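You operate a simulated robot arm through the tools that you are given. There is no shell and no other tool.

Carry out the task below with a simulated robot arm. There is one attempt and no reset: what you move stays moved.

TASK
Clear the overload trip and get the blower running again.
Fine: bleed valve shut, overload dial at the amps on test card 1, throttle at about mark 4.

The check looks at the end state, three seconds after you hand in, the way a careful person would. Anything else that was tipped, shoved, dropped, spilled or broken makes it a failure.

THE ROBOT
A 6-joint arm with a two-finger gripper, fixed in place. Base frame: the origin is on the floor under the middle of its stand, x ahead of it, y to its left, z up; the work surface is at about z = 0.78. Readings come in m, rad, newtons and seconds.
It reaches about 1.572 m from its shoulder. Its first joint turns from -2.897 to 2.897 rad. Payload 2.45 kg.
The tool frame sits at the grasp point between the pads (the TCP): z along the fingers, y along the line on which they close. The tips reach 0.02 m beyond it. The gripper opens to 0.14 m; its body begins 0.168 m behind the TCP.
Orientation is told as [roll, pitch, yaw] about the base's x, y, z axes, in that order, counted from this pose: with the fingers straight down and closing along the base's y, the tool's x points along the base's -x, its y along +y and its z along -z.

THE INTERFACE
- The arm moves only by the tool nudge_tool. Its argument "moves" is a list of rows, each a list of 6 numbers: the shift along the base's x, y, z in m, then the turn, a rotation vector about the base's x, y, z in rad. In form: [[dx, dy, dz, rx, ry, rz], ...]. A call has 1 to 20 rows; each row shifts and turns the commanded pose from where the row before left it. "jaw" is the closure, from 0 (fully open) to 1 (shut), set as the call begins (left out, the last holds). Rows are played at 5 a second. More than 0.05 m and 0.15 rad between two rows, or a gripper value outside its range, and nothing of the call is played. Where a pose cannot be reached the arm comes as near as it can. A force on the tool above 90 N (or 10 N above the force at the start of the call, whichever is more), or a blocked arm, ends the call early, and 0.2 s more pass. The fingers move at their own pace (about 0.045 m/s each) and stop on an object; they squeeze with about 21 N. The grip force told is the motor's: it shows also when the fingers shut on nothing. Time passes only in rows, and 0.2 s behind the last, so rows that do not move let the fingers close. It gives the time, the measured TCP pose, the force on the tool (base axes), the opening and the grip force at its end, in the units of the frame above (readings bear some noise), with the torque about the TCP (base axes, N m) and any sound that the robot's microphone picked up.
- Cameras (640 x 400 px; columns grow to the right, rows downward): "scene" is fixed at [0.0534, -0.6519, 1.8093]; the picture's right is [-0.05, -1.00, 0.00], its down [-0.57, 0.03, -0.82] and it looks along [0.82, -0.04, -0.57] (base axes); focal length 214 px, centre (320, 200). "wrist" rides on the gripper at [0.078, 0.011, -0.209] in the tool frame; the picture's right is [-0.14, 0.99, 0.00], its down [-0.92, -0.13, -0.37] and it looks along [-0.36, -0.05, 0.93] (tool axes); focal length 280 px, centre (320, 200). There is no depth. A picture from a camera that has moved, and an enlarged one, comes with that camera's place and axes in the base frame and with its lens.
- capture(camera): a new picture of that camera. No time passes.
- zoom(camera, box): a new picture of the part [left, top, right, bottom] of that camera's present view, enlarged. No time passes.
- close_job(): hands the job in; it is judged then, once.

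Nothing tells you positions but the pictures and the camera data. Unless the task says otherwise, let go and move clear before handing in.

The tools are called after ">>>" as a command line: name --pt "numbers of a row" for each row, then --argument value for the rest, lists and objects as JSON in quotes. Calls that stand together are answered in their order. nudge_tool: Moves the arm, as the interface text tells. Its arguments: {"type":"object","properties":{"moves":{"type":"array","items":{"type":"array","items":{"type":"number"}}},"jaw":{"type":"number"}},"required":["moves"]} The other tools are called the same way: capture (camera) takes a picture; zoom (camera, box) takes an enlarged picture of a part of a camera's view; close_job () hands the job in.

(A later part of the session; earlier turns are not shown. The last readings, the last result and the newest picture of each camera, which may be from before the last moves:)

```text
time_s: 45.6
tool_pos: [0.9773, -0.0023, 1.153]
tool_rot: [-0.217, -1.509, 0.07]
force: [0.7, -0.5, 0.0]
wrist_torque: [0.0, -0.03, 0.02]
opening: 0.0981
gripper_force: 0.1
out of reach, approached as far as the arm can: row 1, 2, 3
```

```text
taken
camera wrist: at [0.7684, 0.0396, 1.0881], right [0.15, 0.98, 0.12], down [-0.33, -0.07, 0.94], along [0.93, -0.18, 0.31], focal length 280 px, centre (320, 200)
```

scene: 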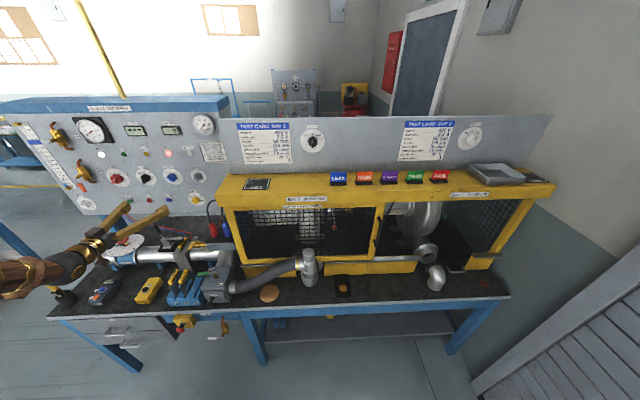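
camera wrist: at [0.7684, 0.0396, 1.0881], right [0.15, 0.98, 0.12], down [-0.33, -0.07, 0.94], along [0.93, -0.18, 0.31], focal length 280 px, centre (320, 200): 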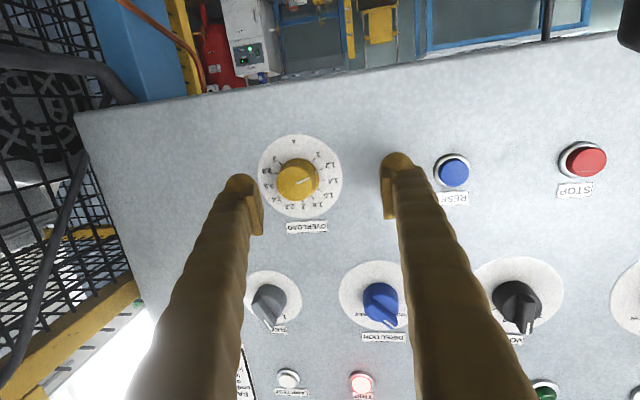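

The joint stop needs about 0.18 rad of yaw here. That misalignment is harmless if the fingers close vertically, so I'll return to that yaw at standoff and roll the gripper 90° about its own axis, with the camera going to the +y side.

>>> nudge_tool --pt "-0.02 -0.005 -0.001 0 0 -0.025" --pt "-0.02 -0.01 -0.002 0 0 -0.025" --pt "0 -0.012 -0.001 0 0 0" --pt "0 0 0 0 0 0" --jaw 0.3

>>> nudge_tool --pt "0 0 0 0.1375 -0.026 -0.0084" --pt "0 0 0 0.1375 -0.026 -0.0084" --pt "0 0 0 0.1375 -0.026 -0.0084" --pt "0 0 0 0 0 0"

>>> capture --camera "wrist"

```text
time_s: 46.6
tool_pos: [0.9379, -0.0292, 1.1499]
tool_rot: [-0.216, -1.512, 0.036]
force: [-0.5, 0.5, 0.0]
wrist_torque: [-0.01, -0.02, 0.01]
opening: 0.0981
gripper_force: 0.1
```

```text
time_s: 47.6
tool_pos: [0.9451, 0.0087, 1.1813]
tool_rot: [1.133, -1.349, -1.389]
force: [0.3, 0.9, 0.9]
wrist_torque: [-0.03, 0.02, 0.01]
opening: 0.0982
gripper_force: 0.0
out of reach, approached as far as the arm can: row 1, 2, 3
```

```text
taken
camera wrist: at [0.7429, 0.087, 1.1284], right [0.26, 0.91, 0.33], down [-0.35, -0.23, 0.91], along [0.9, -0.35, 0.26], focal length 280 px, centre (320, 200)
```

wrist: 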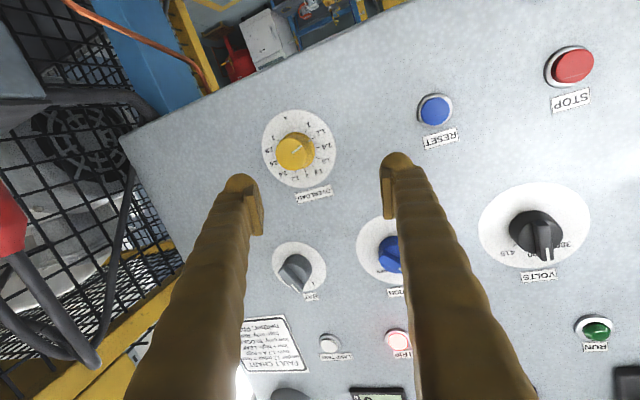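

Positive roll is blocked, so the last joint is at its stop; negative roll should then be free and would also relax the yaw limit. I try rolling the other way in free space.

>>> nudge_tool --pt "-0.01 0 0 -0.1314 0.0327 0.0129" --pt "-0.01 0 0 -0.1314 0.0327 0.0129" --pt "0 0 0 -0.1314 0.0327 0.0129" --pt "0 0 0 -0.1314 0.0327 0.0129" --pt "0 0 0 -0.1314 0.0327 0.0129" --pt "0 0 0 0 0 0"

>>> capture --camera "wrist"

```text
time_s: 49.0
tool_pos: [0.9271, 0.0092, 1.1827]
tool_rot: [-1.371, -1.082, 1.15]
force: [0.7, 0.1, 0.4]
wrist_torque: [-0.01, -0.02, 0.03]
opening: 0.0976
gripper_force: 0.0
```

```text
taken
camera wrist: at [0.7111, 0.036, 1.1291], right [0.2, 0.92, -0.33], down [-0.2, 0.37, 0.91], along [0.96, -0.11, 0.26], focal length 280 px, centre (320, 200)
```

wrist: 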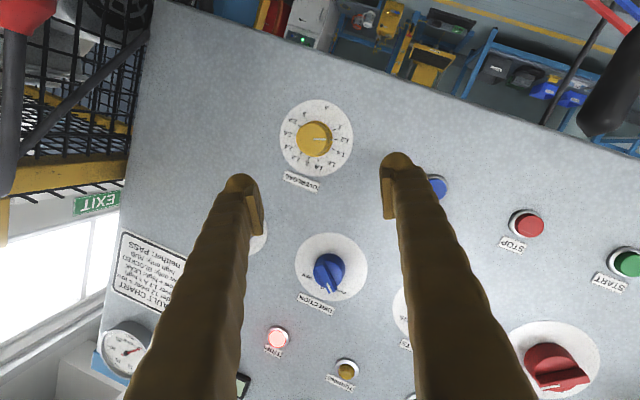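

Negative roll works freely. Now I straighten the tool to point exactly along +x and see whether it is reachable.

>>> nudge_tool --pt "0 -0.01 -0.008 0 -0.032 0.08" --pt "0 -0.013 -0.012 0 -0.032 0.08" --pt "0 -0.015 -0.013 0 -0.031 0.08" --pt "0 0 0 0 0 0"

>>> capture --camera "wrist"

```text
time_s: 50.0
tool_pos: [0.9264, 0.0037, 1.1697]
tool_rot: [-1.462, -1.096, 1.335]
force: [0.6, 0.2, 0.0]
wrist_torque: [0.01, 0.0, 0.03]
opening: 0.0982
gripper_force: 0.2
out of reach, approached as far as the arm can: row 2, 3
```

```text
taken
camera wrist: at [0.7121, 0.0077, 1.1071], right [0.12, 0.94, -0.33], down [-0.28, 0.35, 0.9], along [0.95, -0.01, 0.3], focal length 280 px, centre (320, 200)
```

wrist: 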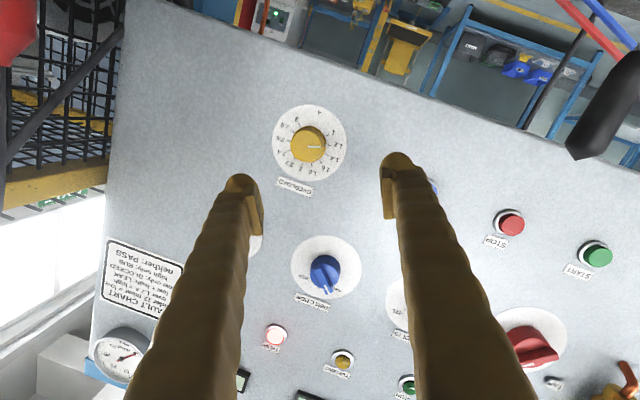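

Direction is limited by another joint, so I keep about 0.2 rad of yaw and roll until the fingers close vertically, where that yaw doesn't matter for the grip.

>>> nudge_tool --pt "0 -0.008 -0.005 0 0 -0.03" --pt "0 -0.008 -0.005 0 0 -0.03" --pt "0 -0.008 -0.005 0 0 0" --pt "0 -0.008 -0.006 0 0 0" --pt "0 0 0 0 0 0"

>>> nudge_tool --pt "0 0 0 -0.133 0.0272 0.0075" --pt "0 0 0 -0.133 0.0272 0.0075" --pt "0 0 0 -0.133 0.0272 0.0075" --pt "0 0 0 -0.133 0.0272 0.0075" --pt "0 0 0 -0.133 0.0272 0.0075" --pt "0 0 0 -0.133 0.0272 0.0075" --pt "0 0 0 -0.133 0.0272 0.0075" --pt "0 0 0 -0.133 0.0272 0.0075" --pt "0 0 0 0 0 0"

>>> capture --camera "wrist"

>>> zoom --camera "scene" --box '[80, 160, 260, 275]'

```text
time_s: 51.2
tool_pos: [0.9273, -0.0297, 1.1488]
tool_rot: [-1.461, -1.097, 1.275]
force: [0.4, -0.6, -0.3]
wrist_torque: [-0.02, -0.02, -0.04]
opening: 0.0978
gripper_force: 0.0
```

```text
time_s: 53.2
tool_pos: [0.9257, -0.0296, 1.1487]
tool_rot: [-1.517, -0.01, 1.374]
force: [0.6, 0.1, 0.4]
wrist_torque: [-0.02, -0.01, 0.03]
opening: 0.0982
gripper_force: 0.0
```

```text
taken
camera wrist: at [0.7062, -0.0654, 1.1488], right [-0.02, 0.16, -0.99], down [-0.17, 0.97, 0.16], along [0.98, 0.18, 0.0], focal length 280 px, centre (320, 200)
```

wrist: 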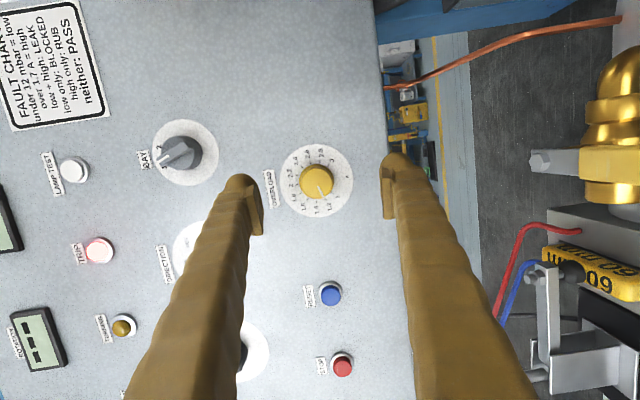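

```text
3.48 times, centred on (170, 218) of scene
camera zoom: at [0.0534, -0.6519, 1.8093], right [-0.05, -1.0, 0.0], down [-0.57, 0.03, -0.82], along [0.82, -0.04, -0.57], focal length 746 px, centre (842, 139)
```

zoom: 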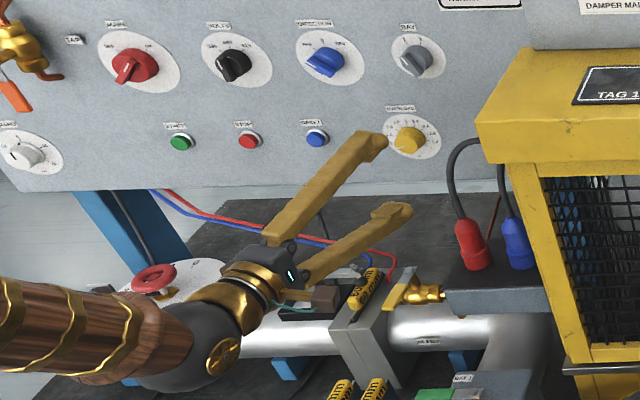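

The fingers now close vertically around the knob axis (y −0.029, z 1.149), and I'm aligned within a millimetre or so. I zoom on the dial from this near-frontal view to read it.

>>> zoom --camera "wrist" --box '[260, 130, 372, 232]'

```text
3.92 times, centred on (316, 181) of wrist
camera zoom: at [0.7062, -0.0654, 1.1488], right [-0.02, 0.16, -0.99], down [-0.17, 0.97, 0.16], along [0.98, 0.18, 0.0], focal length 1100 px, centre (336, 274)
```

zoom: 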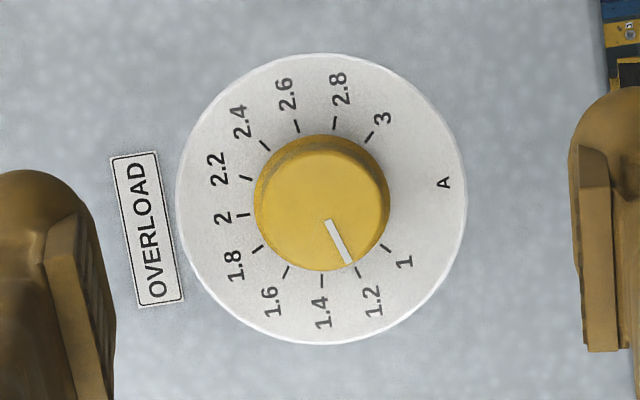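

The dial reads 1.2 A clearly, with 27° per 0.2 A, so I need 108° clockwise. I'll do it in four strokes of about 27° around the knob axis. First I pre-roll and advance onto the knob.

>>> nudge_tool --pt "0 0 0 -0.118 0 -0.01" --pt "0 0 0 -0.118 0 -0.01" --pt "0.022 0 0 0 0 0" --pt "0.022 0 0 0 0 0" --pt "0.022 0 0 0 0 0" --pt "0 0 0 0 0 0" --jaw 0.5

>>> capture --camera "wrist"

>>> zoom --camera "scene" --box '[120, 160, 260, 255]'

```text
time_s: 54.6
tool_pos: [0.9915, -0.0303, 1.1501]
tool_rot: [-1.563, 0.218, 1.35]
force: [-0.2, 0.9, -1.3]
wrist_torque: [0.02, 0.02, 0.0]
opening: 0.07
gripper_force: 0.1
```

```text
taken
camera wrist: at [0.7709, -0.0607, 1.1578], right [-0.02, -0.08, -1.0], down [-0.15, 0.99, -0.07], along [0.99, 0.15, -0.04], focal length 280 px, centre (320, 200)
```

wrist: 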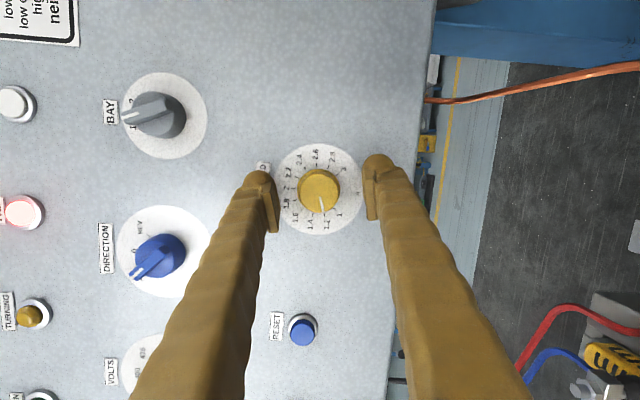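

```text
4.21 times, centred on (190, 208) of scene
camera zoom: at [0.0534, -0.6519, 1.8093], right [-0.05, -1.0, 0.0], down [-0.57, 0.03, -0.82], along [0.82, -0.04, -0.57], focal length 903 px, centre (867, 168)
```

zoom: 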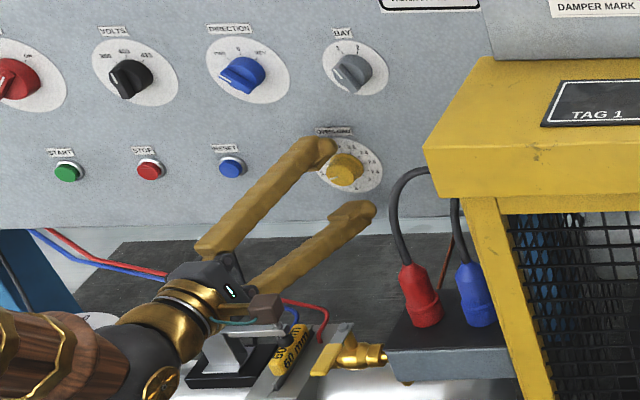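

The knob sits right between the fingertips. I advance the last 2 cm and close on it.

>>> nudge_tool --pt "0.011 0 0 0 0 0" --pt "0.011 0 0 0 0 0" --pt "0 0 0 0 0 0"

>>> nudge_tool --pt "0 0 0 0 0 0" --pt "0 0 0 0 0 0" --pt "0 0 0 0 0 0" --pt "0 0 0 0 0 0" --jaw 1

>>> capture --camera "wrist"

```text
time_s: 55.2
tool_pos: [1.0071, -0.0308, 1.1489]
tool_rot: [-1.566, 0.218, 1.347]
force: [-42.3, 3.1, 1.7]
wrist_torque: [-0.08, -1.93, 0.88]
opening: 0.0737
gripper_force: 3.3
stopped in row 3: the force on the tool passed its limit at 141 N (the readings are from after the stop); the commanded pose is now the measured one
```

```text
time_s: 56.2
tool_pos: [1.0079, -0.0302, 1.1498]
tool_rot: [-1.561, 0.218, 1.347]
force: [-75.2, 13.6, 32.9]
wrist_torque: [0.15, -3.92, 1.66]
opening: 0.071
gripper_force: 21.5
```

```text
taken
camera wrist: at [0.7862, -0.0598, 1.1573], right [-0.02, -0.08, -1.0], down [-0.15, 0.99, -0.07], along [0.99, 0.15, -0.04], focal length 280 px, centre (320, 200)
```

wrist: 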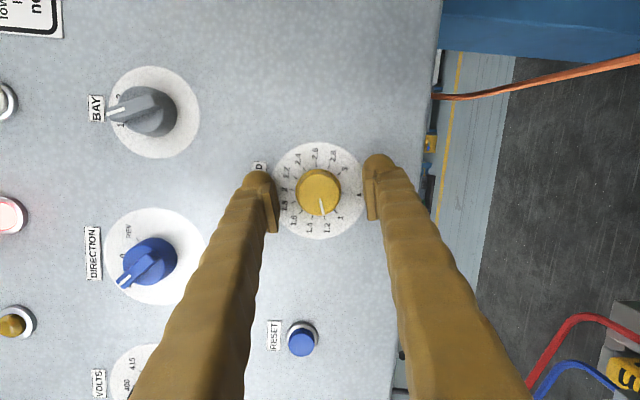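

The fingertips touched the panel face sooner than I estimated: it is at x ≈ 1.03, not 1.047. I back off about 9 mm before gripping.

>>> nudge_tool --pt "-0.009 0 0 0 0 0" --pt "0 0 0 0 0 0" --jaw 0.5

>>> capture --camera "wrist"

>>> zoom --camera "scene" --box '[150, 165, 246, 225]'

```text
time_s: 56.8
tool_pos: [0.9968, -0.0304, 1.1454]
tool_rot: [-1.561, 0.217, 1.35]
force: [0.0, -0.2, -0.2]
wrist_torque: [0.02, 0.01, -0.01]
opening: 0.0699
gripper_force: 0.0
```

```text
taken
camera wrist: at [0.7771, -0.0597, 1.1551], right [-0.03, -0.08, -1.0], down [-0.15, 0.99, -0.07], along [0.99, 0.15, -0.04], focal length 280 px, centre (320, 200)
```

wrist: 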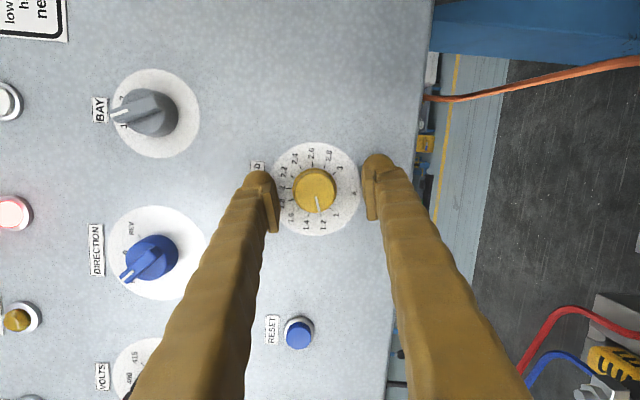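

```text
6.67 times, centred on (198, 195) of scene
camera zoom: at [0.0534, -0.6519, 1.8093], right [-0.05, -1.0, 0.0], down [-0.57, 0.03, -0.82], along [0.82, -0.04, -0.57], focal length 1430 px, centre (1133, 233)
```

zoom: 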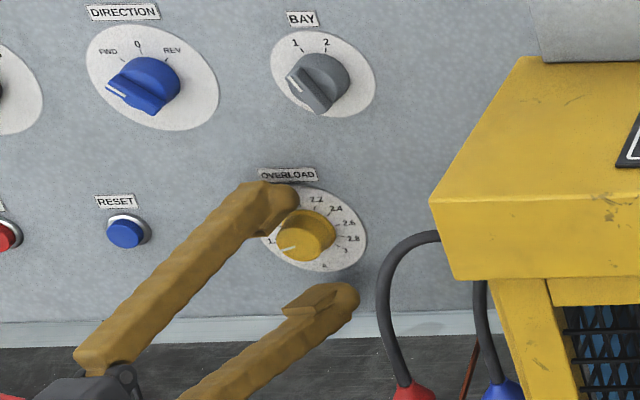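

Force is gone. The knob axis appears about 4 mm higher than the fingers now, so I re-centre and close.

>>> nudge_tool --pt "0.001 -0.001 0.004 0 0 0" --pt "0 0 0 0 0 0"

>>> nudge_tool --pt "0 0 0 0 0 0" --pt "0 0 0 0 0 0" --pt "0 0 0 0 0 0" --pt "0 0 0 0 0 0" --jaw 1

>>> capture --camera "wrist"

```text
time_s: 57.4
tool_pos: [1.0002, -0.0305, 1.151]
tool_rot: [-1.562, 0.217, 1.349]
force: [0.4, 0.4, 0.4]
wrist_torque: [0.0, 0.03, 0.0]
opening: 0.0703
gripper_force: 0.1
```

```text
time_s: 58.4
tool_pos: [0.9993, -0.0305, 1.1509]
tool_rot: [-1.56, 0.218, 1.35]
force: [1.3, -2.4, -7.4]
wrist_torque: [0.0, 0.04, -0.07]
opening: 0.0328
gripper_force: 39.3
```

```text
taken
camera wrist: at [0.7784, -0.0602, 1.1597], right [-0.03, -0.08, -1.0], down [-0.15, 0.99, -0.07], along [0.99, 0.15, -0.04], focal length 280 px, centre (320, 200)
```

wrist: 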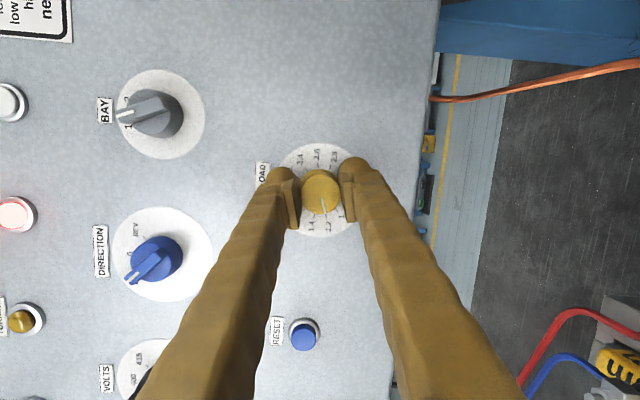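

A clean grip with little side load. I make the first turn of about 27° clockwise about the knob axis.

>>> nudge_tool --pt "0 0 0 0.1 0 0" --pt "0 0 0 0.1 0 0" --pt "0 0 0 0.1 0 0" --pt "0 0 0 0.1 0 0" --pt "0 0 0 0.1 0 0"

>>> zoom --camera "wrist" --box '[250, 120, 390, 250]'

```text
time_s: 59.6
tool_pos: [0.9998, -0.0311, 1.1505]
tool_rot: [-1.452, -0.272, 1.346]
force: [-15.9, 2.5, -11.9]
wrist_torque: [0.0, 0.04, 0.01]
opening: 0.033
gripper_force: 44.8
```

```text
3.08 times, centred on (320, 185) of wrist
camera zoom: at [0.7784, -0.0608, 1.1438], right [-0.03, 0.41, -0.91], down [-0.15, 0.9, 0.41], along [0.99, 0.15, 0.04], focal length 863 px, centre (320, 246)
```

zoom: 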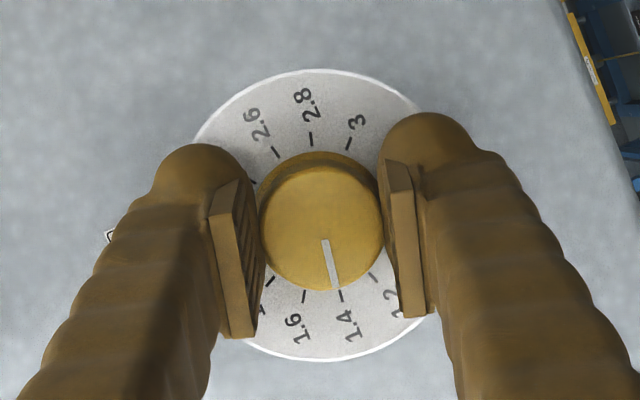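

The knob follows exactly and now reads 1.4. Loads are small, so I continue the stroke a little further.

>>> nudge_tool --pt "0 0 0 0.1 0 0" --pt "0 0 0 0.1 0 0" --pt "0 0 0 0.1 0 0"

>>> zoom --camera "wrist" --box '[250, 120, 390, 250]'

```text
time_s: 60.4
tool_pos: [1.0004, -0.0309, 1.1502]
tool_rot: [-1.373, -0.563, 1.309]
force: [-42.1, 5.3, -12.9]
wrist_torque: [-0.01, 0.02, 0.25]
opening: 0.033
gripper_force: 44.6
```

```text
3.08 times, centred on (320, 185) of wrist
camera zoom: at [0.7786, -0.0564, 1.1352], right [-0.03, 0.66, -0.75], down [-0.15, 0.74, 0.66], along [0.99, 0.13, 0.08], focal length 863 px, centre (320, 246)
```

zoom: 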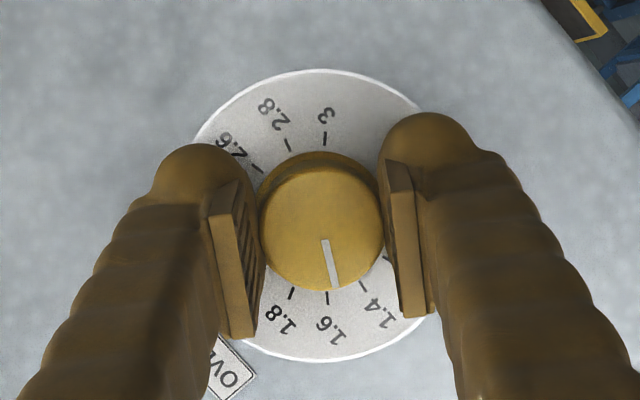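

The dial is at about 1.55. I release, back off slightly, roll back about 1.06 rad around the knob axis, and re-centre for the second stroke.

>>> nudge_tool --pt "-0.001 0 0 0 0 0" --pt "0 0 0 0 0 0" --pt "0 0 0 0 0 0" --pt "-0.004 0 0 0 0 0" --jaw 0.5

>>> nudge_tool --pt "0 0 0 -0.1325 0 0" --pt "0 0 0 -0.1325 0 0" --pt "0 0 0 -0.1325 0 0" --pt "0 0 0 -0.1325 0 0" --pt "0 0 0 -0.1325 0 0" --pt "0 0 0 -0.1325 0 0" --pt "0 0 0 -0.1325 0 0" --pt "0 0 0 -0.1325 0 0" --pt "0 0 0 0 0 0"

>>> capture --camera "wrist"

>>> zoom --camera "wrist" --box '[250, 120, 390, 250]'

```text
time_s: 61.4
tool_pos: [0.9956, -0.0297, 1.1507]
tool_rot: [-1.373, -0.561, 1.309]
force: [-0.5, -0.2, 0.1]
wrist_torque: [0.01, -0.02, 0.02]
opening: 0.0699
gripper_force: 0.0
```

```text
time_s: 63.4
tool_pos: [0.9957, -0.0311, 1.1501]
tool_rot: [-1.624, 0.473, 1.325]
force: [-0.4, 0.5, 0.0]
wrist_torque: [0.01, 0.01, 0.01]
opening: 0.0699
gripper_force: 0.0
```

```text
taken
camera wrist: at [0.7746, -0.0581, 1.1668], right [-0.03, -0.33, -0.94], down [-0.15, 0.93, -0.32], along [0.99, 0.14, -0.08], focal length 280 px, centre (320, 200)
```

wrist: 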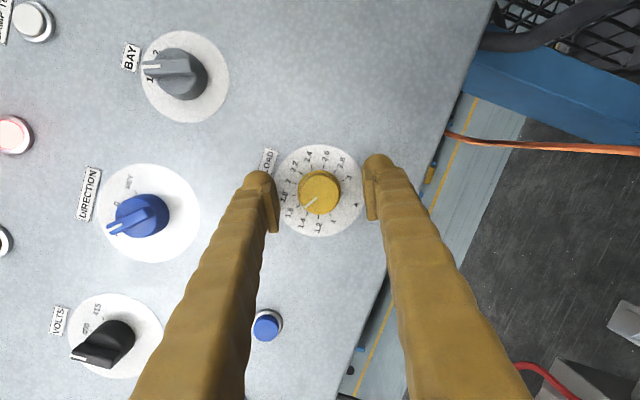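

```text
3.08 times, centred on (320, 185) of wrist
camera zoom: at [0.7746, -0.0581, 1.1668], right [-0.03, -0.33, -0.94], down [-0.15, 0.93, -0.32], along [0.99, 0.14, -0.08], focal length 863 px, centre (320, 246)
```

zoom: 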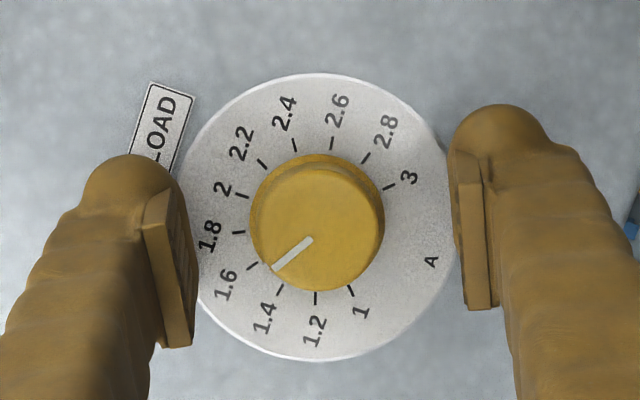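

The dial now reads about 1.59, so I need about 0.97 rad more to reach 2.0. I advance slightly, grip, and turn.

>>> nudge_tool --pt "0.004 0 0 0 0 0" --pt "0 0 0 0 0 0"

>>> nudge_tool --pt "0 0 0 0 0 0" --pt "0 0 0 0 0 0" --pt "0 0 0 0 0 0" --pt "0 0 0 0 0 0" --jaw 1

>>> nudge_tool --pt "0 0 0 0.11 0 0" --pt "0 0 0 0.11 0 0" --pt "0 0 0 0.11 0 0" --pt "0 0 0 0.11 0 0" --pt "-0.0005 0 0 0.11 0 0" --pt "-0.0005 0 0 0.11 0 0" --pt "-0.0005 0 0 0.11 0 0"

>>> zoom --camera "wrist" --box '[250, 120, 390, 250]'

```text
time_s: 64.0
tool_pos: [0.9997, -0.0308, 1.1503]
tool_rot: [-1.626, 0.472, 1.328]
force: [-0.6, 0.3, 0.0]
wrist_torque: [0.02, 0.0, 0.01]
opening: 0.0698
gripper_force: 0.0
```

```text
time_s: 65.0
tool_pos: [1.0001, -0.0307, 1.1506]
tool_rot: [-1.627, 0.47, 1.325]
force: [4.6, 6.3, 10.5]
wrist_torque: [0.02, -0.1, 0.13]
opening: 0.0325
gripper_force: 39.5
```

```text
time_s: 66.6
tool_pos: [0.998, -0.0314, 1.1497]
tool_rot: [-1.449, -0.281, 1.344]
force: [32.4, -2.0, -2.9]
wrist_torque: [0.03, -0.1, -0.13]
opening: 0.0326
gripper_force: 45.2
```

```text
3.08 times, centred on (320, 185) of wrist
camera zoom: at [0.7769, -0.0611, 1.1432], right [-0.03, 0.42, -0.91], down [-0.15, 0.89, 0.42], along [0.99, 0.15, 0.04], focal length 863 px, centre (320, 246)
```

zoom: 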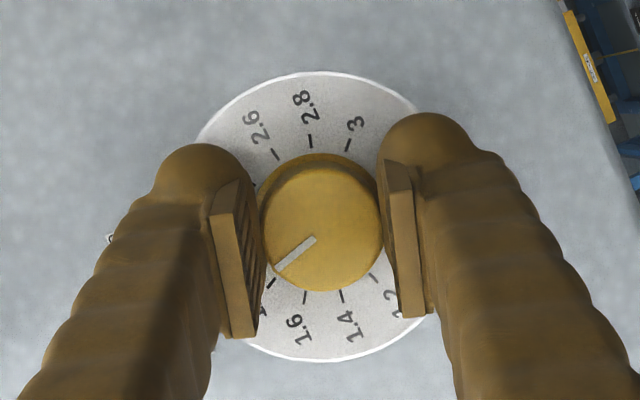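

The pointer is at about 1.9. I finish with another 0.2 rad.

>>> nudge_tool --pt "0.0005 0 0 0.1 0 0" --pt "0.0005 0 0 0.1 0 0" --pt "0 0 0 0 0 0"

>>> nudge_tool --pt "0 0 0 0 0 0" --pt "0 0 0 0 0 0" --pt "0 0 0 0 0 0" --pt "-0.01 0 0 0 0 0" --pt "-0.025 0 0 0 0 0" --pt "-0.035 0 0 0 0 0" --jaw 0.4

>>> capture --camera "wrist"

>>> zoom --camera "wrist" --box '[250, 120, 390, 250]'

```text
time_s: 67.4
tool_pos: [0.9985, -0.0318, 1.1496]
tool_rot: [-1.397, -0.475, 1.324]
force: [-2.5, -3.9, -6.9]
wrist_torque: [0.0, 0.06, -0.24]
opening: 0.0321
gripper_force: 44.5
```

```text
time_s: 68.8
tool_pos: [0.9301, -0.0334, 1.1519]
tool_rot: [-1.399, -0.474, 1.327]
force: [-1.0, -0.4, -0.8]
wrist_torque: [0.02, 0.0, 0.05]
opening: 0.0841
gripper_force: 0.0
```

```text
taken
camera wrist: at [0.7085, -0.0613, 1.1384], right [-0.03, 0.59, -0.81], down [-0.15, 0.79, 0.59], along [0.99, 0.14, 0.07], focal length 280 px, centre (320, 200)
```

wrist: 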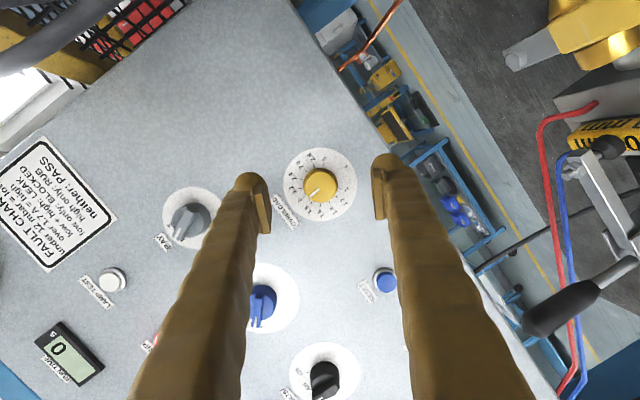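

```text
3.08 times, centred on (320, 185) of wrist
camera zoom: at [0.7085, -0.0613, 1.1384], right [-0.03, 0.59, -0.81], down [-0.15, 0.79, 0.59], along [0.99, 0.14, 0.07], focal length 863 px, centre (320, 246)
```

zoom: 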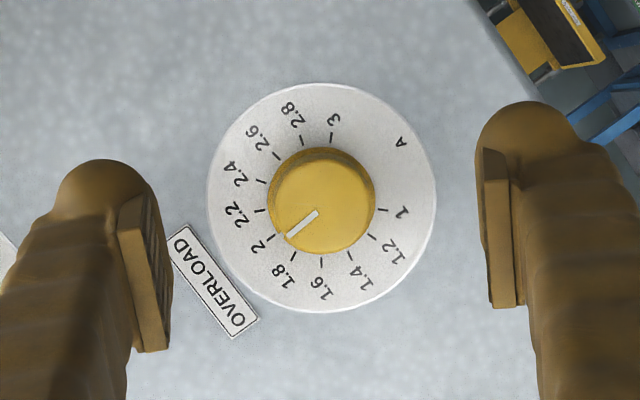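

The knob pointer looks close to 2; I zoom tighter to measure it.

>>> zoom --camera "wrist" --box '[280, 143, 362, 228]'

>>> zoom --camera "scene" --box '[178, 182, 218, 212]'

```text
4.71 times, centred on (321, 186) of wrist
camera zoom: at [0.7085, -0.0613, 1.1384], right [-0.03, 0.59, -0.81], down [-0.15, 0.79, 0.59], along [0.99, 0.14, 0.07], focal length 1320 px, centre (315, 268)
```

zoom: 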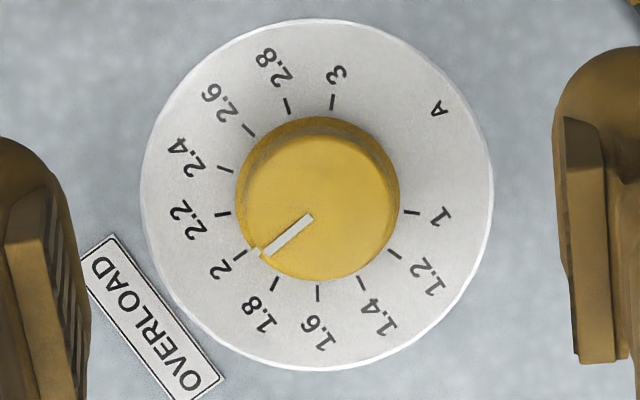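

```text
13.33 times, centred on (198, 197) of scene
camera zoom: at [0.0534, -0.6519, 1.8093], right [-0.05, -1.0, 0.0], down [-0.57, 0.03, -0.82], along [0.82, -0.04, -0.57], focal length 2860 px, centre (1947, 240)
```

zoom: 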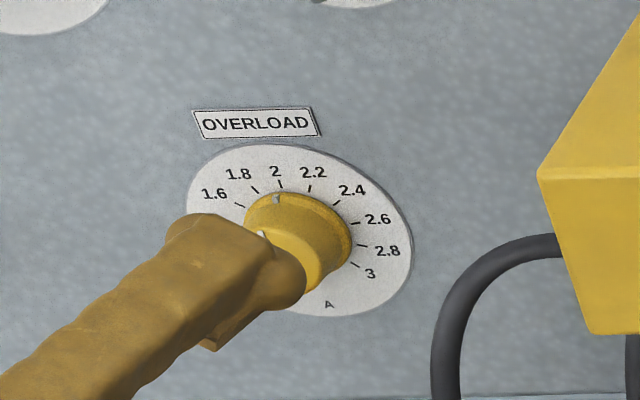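

The overload pointer lines up with 2 (about 1.99 A). Next I close the fingers and move to a standoff in front of RESET, straightening the tool as the wrist limit allows further left.

>>> nudge_tool --pt "-0.01 0.033 0.001 0 0 0" --pt "0 0.033 0.001 0 0 0" --pt "0 0.034 0.001 -0.12 0 0" --pt "0 0.034 0.002 -0.12 0 0" --pt "0 0 0 -0.12 0 0" --pt "0 0 0 -0.12 0 0" --pt "0 0 0 0 0 0" --jaw 1

>>> capture --camera "wrist"

```text
time_s: 70.4
tool_pos: [0.9191, 0.1038, 1.1556]
tool_rot: [-1.511, -0.007, 1.354]
force: [-0.6, -0.1, 0.6]
wrist_torque: [-0.03, -0.01, -0.02]
opening: 0.0
gripper_force: 21.0
```

```text
taken
camera wrist: at [0.698, 0.0729, 1.1573], right [-0.03, 0.15, -0.99], down [-0.15, 0.98, 0.15], along [0.99, 0.16, 0.0], focal length 280 px, centre (320, 200)
```

wrist: 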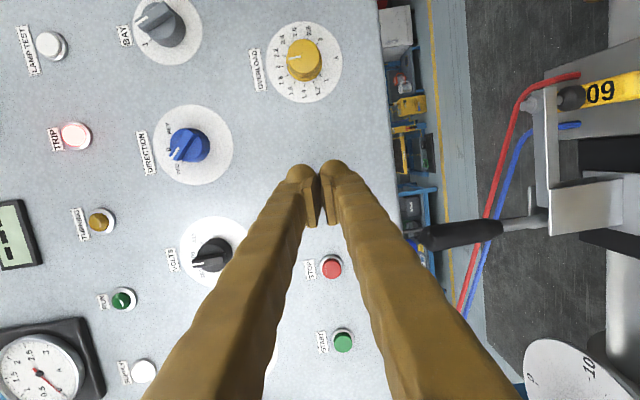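

RESET is in line with the closed fingertips (y ≈ 0.107, z ≈ 1.157). I straighten the tool and fine-position before pressing.

>>> nudge_tool --pt "0.01 0.001 0.0005 0 -0.012 0.07" --pt "0.01 0.001 0.0005 0 -0.012 0.07" --pt "0 0 0 0 0 0"

>>> capture --camera "wrist"

>>> zoom --camera "scene" --box '[110, 165, 230, 240]'

```text
time_s: 71.2
tool_pos: [0.939, 0.1052, 1.1573]
tool_rot: [-1.536, -0.009, 1.494]
force: [0.5, -0.2, -0.3]
wrist_torque: [0.01, 0.02, 0.03]
opening: 0.0
gripper_force: 20.5
```

```text
taken
camera wrist: at [0.7247, 0.0431, 1.1534], right [-0.02, 0.15, -0.99], down [-0.29, 0.94, 0.15], along [0.96, 0.29, 0.02], focal length 280 px, centre (320, 200)
```

wrist: 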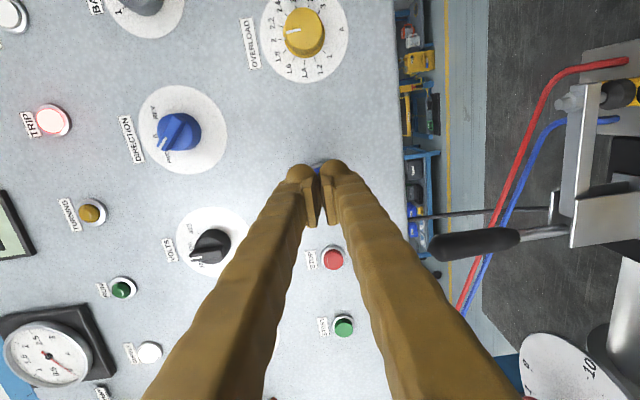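

```text
5.33 times, centred on (170, 202) of scene
camera zoom: at [0.0534, -0.6519, 1.8093], right [-0.05, -1.0, 0.0], down [-0.57, 0.03, -0.82], along [0.82, -0.04, -0.57], focal length 1144 px, centre (1120, 187)
```

zoom: 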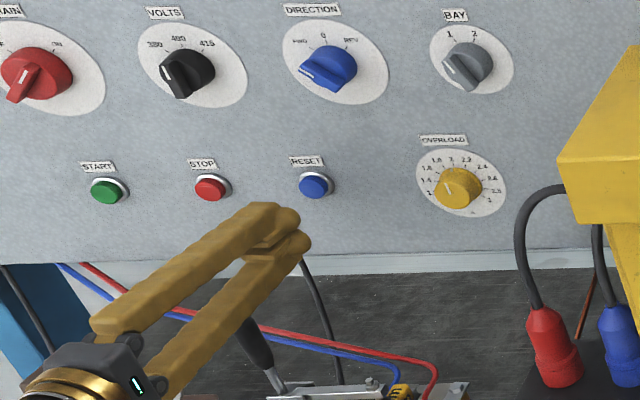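

Tips are aligned with RESET. I approach in small steps watching the force.

>>> nudge_tool --pt "0.015 0 0 0 0 0" --pt "0.015 0 0 0 0 0" --pt "0.005 0 0 0 0 0" --pt "0 0 0 0 0 0"

>>> capture --camera "wrist"

>>> zoom --camera "scene" --box '[140, 175, 204, 215]'

```text
time_s: 72.2
tool_pos: [0.9742, 0.1027, 1.1562]
tool_rot: [-1.538, -0.01, 1.494]
force: [0.5, -0.2, -1.3]
wrist_torque: [0.01, 0.0, 0.04]
opening: 0.0001
gripper_force: 21.4
```

```text
taken
camera wrist: at [0.7597, 0.0421, 1.1533], right [-0.02, 0.15, -0.99], down [-0.29, 0.94, 0.15], along [0.96, 0.29, 0.02], focal length 280 px, centre (320, 200)
```

wrist: 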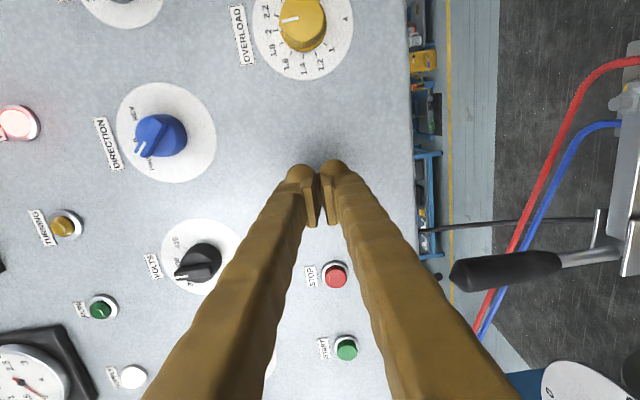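

```text
10.00 times, centred on (172, 195) of scene
camera zoom: at [0.0534, -0.6519, 1.8093], right [-0.05, -1.0, 0.0], down [-0.57, 0.03, -0.82], along [0.82, -0.04, -0.57], focal length 2145 px, centre (1800, 250)
```

zoom: 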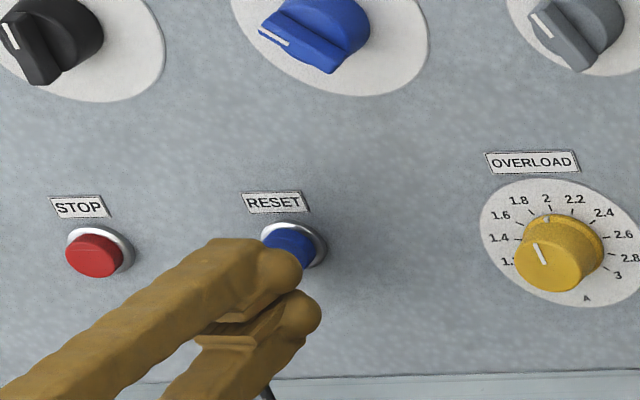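

The tips are just short of RESET; comparing both views, I shift about 8 mm left and 3 mm up, then push in slowly.

>>> nudge_tool --pt "0 0.008 0.003 0 0 0" --pt "0.004 0 0 0 0 0" --pt "0.004 0 0 0 0 0" --pt "0 0 0 0 0 0"

>>> zoom --camera "scene" --box '[140, 175, 204, 215]'

>>> capture --camera "wrist"

```text
time_s: 73.2
tool_pos: [0.9829, 0.112, 1.1607]
tool_rot: [-1.535, -0.009, 1.495]
force: [-0.3, 0.0, 0.3]
wrist_torque: [-0.02, -0.01, 0.01]
opening: 0.0002
gripper_force: 21.2
```

```text
10.00 times, centred on (172, 195) of scene
camera zoom: at [0.0534, -0.6519, 1.8093], right [-0.05, -1.0, 0.0], down [-0.57, 0.03, -0.82], along [0.82, -0.04, -0.57], focal length 2145 px, centre (1800, 250)
```

zoom: 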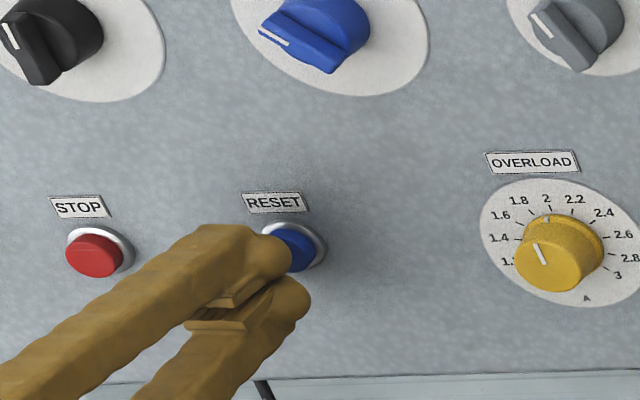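

```text
taken
camera wrist: at [0.7678, 0.0505, 1.1567], right [-0.02, 0.15, -0.99], down [-0.29, 0.94, 0.15], along [0.96, 0.29, 0.02], focal length 280 px, centre (320, 200)
```

wrist: 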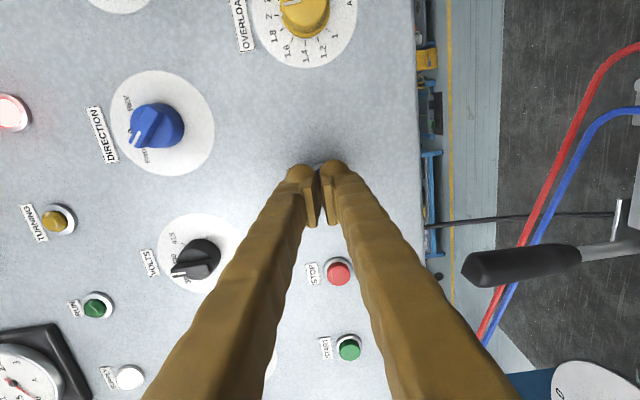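

The tips are lined up with RESET. I continue pushing in small steps.

>>> nudge_tool --pt "0.003 0 0 0 0 0" --pt "0.003 0 0 0 0 0" --pt "0.003 0 0 0 0 0"

>>> zoom --camera "scene" --box '[140, 135, 220, 215]'

```text
time_s: 74.0
tool_pos: [0.9906, 0.1118, 1.1593]
tool_rot: [-1.536, -0.009, 1.494]
force: [-0.2, 0.8, 0.1]
wrist_torque: [0.0, 0.02, -0.01]
opening: 0.0
gripper_force: 20.4
```

```text
5.00 times, centred on (180, 175) of scene
camera zoom: at [0.0534, -0.6519, 1.8093], right [-0.05, -1.0, 0.0], down [-0.57, 0.03, -0.82], along [0.82, -0.04, -0.57], focal length 1072 px, centre (1020, 325)
```

zoom: 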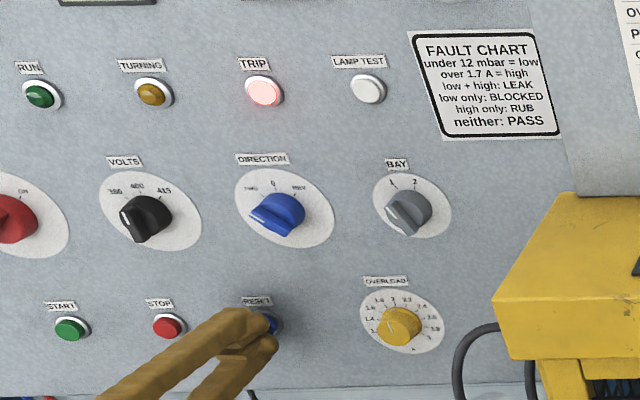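

>>> nudge_tool --pt "0.003 0 0 0 0 0" --pt "0.003 0 0 0 0 0" --pt "0.003 0 0 0 0 0"

>>> zoom --camera "scene" --box '[140, 135, 220, 215]'

```text
time_s: 74.8
tool_pos: [1.0002, 0.1133, 1.1616]
tool_rot: [-1.537, -0.009, 1.494]
force: [-1.3, -0.4, -0.1]
wrist_torque: [0.03, 0.04, -0.02]
opening: 0.0
gripper_force: 21.6
heard: click
```

```text
5.00 times, centred on (180, 175) of scene
camera zoom: at [0.0534, -0.6519, 1.8093], right [-0.05, -1.0, 0.0], down [-0.57, 0.03, -0.82], along [0.82, -0.04, -0.57], focal length 1072 px, centre (1020, 325)
```

zoom: 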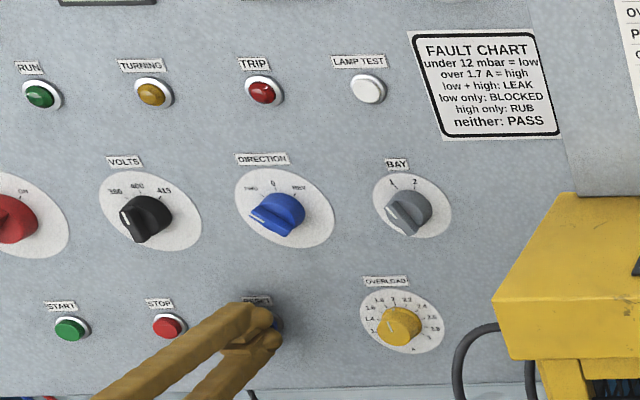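

RESET clicked and the TRIP lamp is out. I retract and move across to START.

>>> nudge_tool --pt "-0.02 0 0 0 0 0" --pt "-0.04 0 0 0 0 0" --pt "0 0.04 0 0 0 0.02" --pt "0 0.04 0 0 0 0.02" --pt "0 0.04 0 0 0 0.02" --pt "0 0.04 0 0 0 0.02" --pt "0 0.042 0 0 0 0" --pt "0 0 0 0 0 0"

>>> capture --camera "wrist"

>>> capture --camera "scene"

>>> zoom --camera "scene" --box '[90, 135, 220, 215]'

```text
time_s: 76.6
tool_pos: [0.9401, 0.3165, 1.162]
tool_rot: [-1.534, -0.008, 1.575]
force: [0.0, 0.0, 0.5]
wrist_torque: [0.03, 0.03, 0.0]
opening: 0.0
gripper_force: 21.4
```

```text
taken
camera wrist: at [0.7311, 0.2386, 1.1584], right [-0.04, 0.15, -0.99], down [-0.37, 0.92, 0.15], along [0.93, 0.37, 0.02], focal length 280 px, centre (320, 200)
```

wrist: 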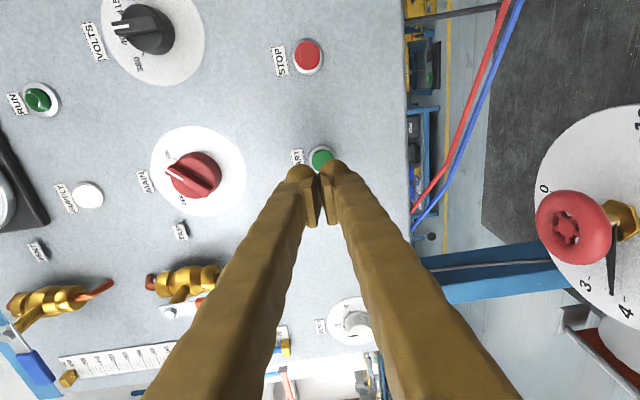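

```text
taken
```

scene: 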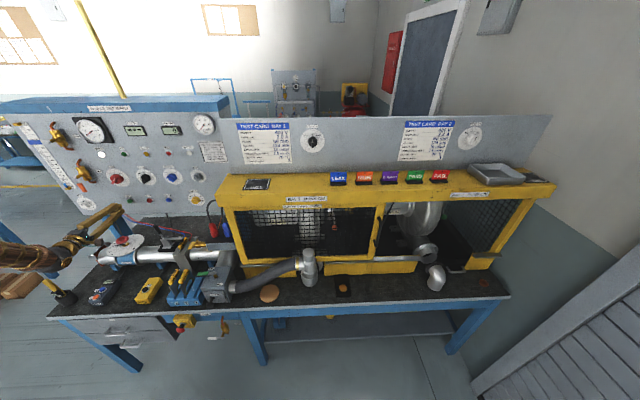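

```text
4.92 times, centred on (155, 175) of scene
camera zoom: at [0.0534, -0.6519, 1.8093], right [-0.05, -1.0, 0.0], down [-0.57, 0.03, -0.82], along [0.82, -0.04, -0.57], focal length 1056 px, centre (1132, 323)
```

zoom: 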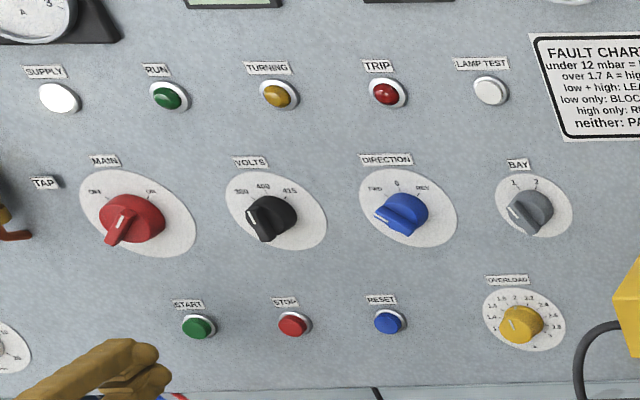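

START is at about (y 0.307, z 1.157). I shift 8 mm right and slightly down, then press in small steps.

>>> nudge_tool --pt "0.015 -0.008 -0.003 0 0 0" --pt "0.02 0 0 0 0 0" --pt "0.01 0 0 0 0 0" --pt "0 0 0 0 0 0"

>>> zoom --camera "scene" --box '[100, 175, 164, 215]'

```text
time_s: 77.6
tool_pos: [0.9854, 0.3078, 1.1591]
tool_rot: [-1.537, -0.009, 1.574]
force: [1.2, -0.2, -0.4]
wrist_torque: [-0.02, 0.01, 0.03]
opening: 0.0
gripper_force: 20.9
```

```text
10.00 times, centred on (132, 195) of scene
camera zoom: at [0.0534, -0.6519, 1.8093], right [-0.05, -1.0, 0.0], down [-0.57, 0.03, -0.82], along [0.82, -0.04, -0.57], focal length 2145 px, centre (2200, 250)
```

zoom: 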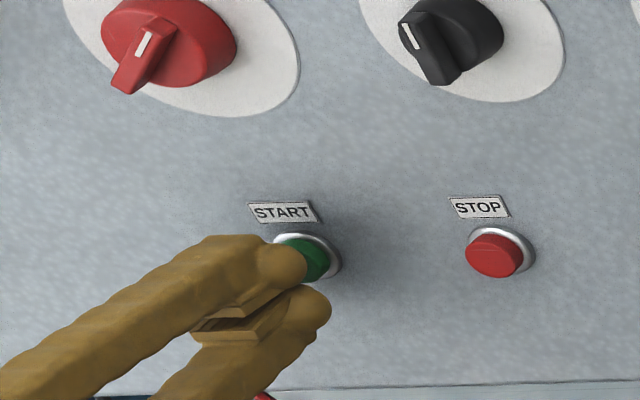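

The tips are directly in front of START. I press in 3 mm steps.

>>> nudge_tool --pt "0.003 0 0 0 0 0" --pt "0.003 0 0 0 0 0" --pt "0.003 0 0 0 0 0" --pt "0.003 0 0 0 0 0"

>>> zoom --camera "scene" --box '[90, 110, 220, 215]'

```text
time_s: 78.6
tool_pos: [0.9962, 0.3061, 1.1578]
tool_rot: [-1.536, -0.008, 1.573]
force: [0.2, 0.5, -0.8]
wrist_torque: [0.01, -0.03, -0.02]
opening: 0.0
gripper_force: 20.6
```

```text
3.81 times, centred on (155, 162) of scene
camera zoom: at [0.0534, -0.6519, 1.8093], right [-0.05, -1.0, 0.0], down [-0.57, 0.03, -0.82], along [0.82, -0.04, -0.57], focal length 817 px, centre (949, 343)
```

zoom: 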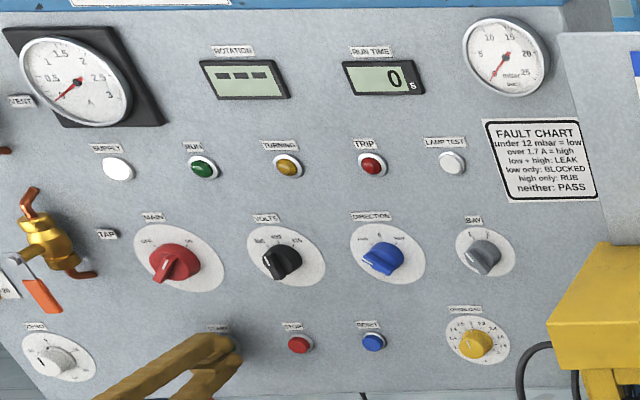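

>>> nudge_tool --pt "0.003 0 0 0 0 0" --pt "0.003 0 0 0 0 0"

>>> zoom --camera "scene" --box '[90, 110, 220, 215]'

```text
time_s: 79.2
tool_pos: [1.0028, 0.3063, 1.1576]
tool_rot: [-1.535, -0.009, 1.575]
force: [-10.1, 1.5, 3.5]
wrist_torque: [-0.01, -0.18, 0.01]
opening: 0.0
gripper_force: 21.2
heard: click
```

```text
3.81 times, centred on (155, 162) of scene
camera zoom: at [0.0534, -0.6519, 1.8093], right [-0.05, -1.0, 0.0], down [-0.57, 0.03, -0.82], along [0.82, -0.04, -0.57], focal length 817 px, centre (949, 343)
```

zoom: 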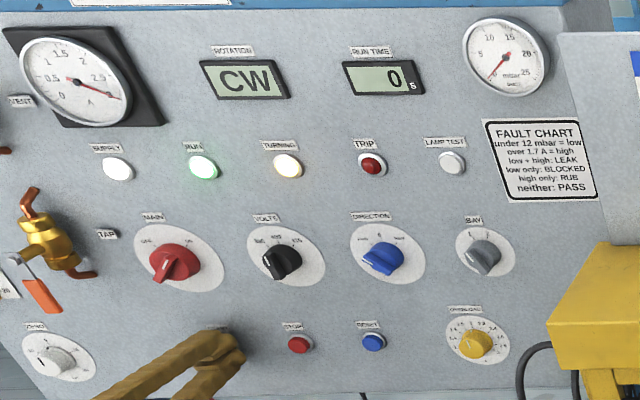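

START clicked; RUN and TURNING are lit and rotation shows CW. The ammeter shows starting current, so I retract and watch whether it settles without tripping.

>>> nudge_tool --pt "-0.02 0 0 0 0 0" --pt "-0.03 0 0 0 0 0" --pt "-0.03 0 0 0 0 0" --pt "0 0 0 0 0 0" --pt "0 0 0 0 0 0" --pt "0 0 0 0 0 0" --pt "0 0 0 0 0 0" --pt "0 0 0 0 0 0" --pt "0 0 0 0 0 0" --pt "0 0 0 0 0 0" --pt "0 0 0 0 0 0" --pt "0 0 0 0 0 0"

>>> zoom --camera "scene" --box '[90, 110, 220, 215]'

```text
time_s: 81.8
tool_pos: [0.9213, 0.3062, 1.1558]
tool_rot: [-1.535, -0.009, 1.574]
force: [-0.6, 0.3, 1.1]
wrist_torque: [0.01, -0.04, 0.04]
opening: 0.0
gripper_force: 21.4
```

```text
3.81 times, centred on (155, 162) of scene
camera zoom: at [0.0534, -0.6519, 1.8093], right [-0.05, -1.0, 0.0], down [-0.57, 0.03, -0.82], along [0.82, -0.04, -0.57], focal length 817 px, centre (949, 343)
```

zoom: 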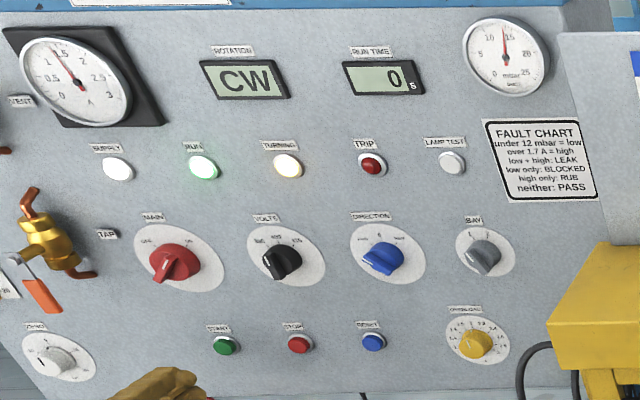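

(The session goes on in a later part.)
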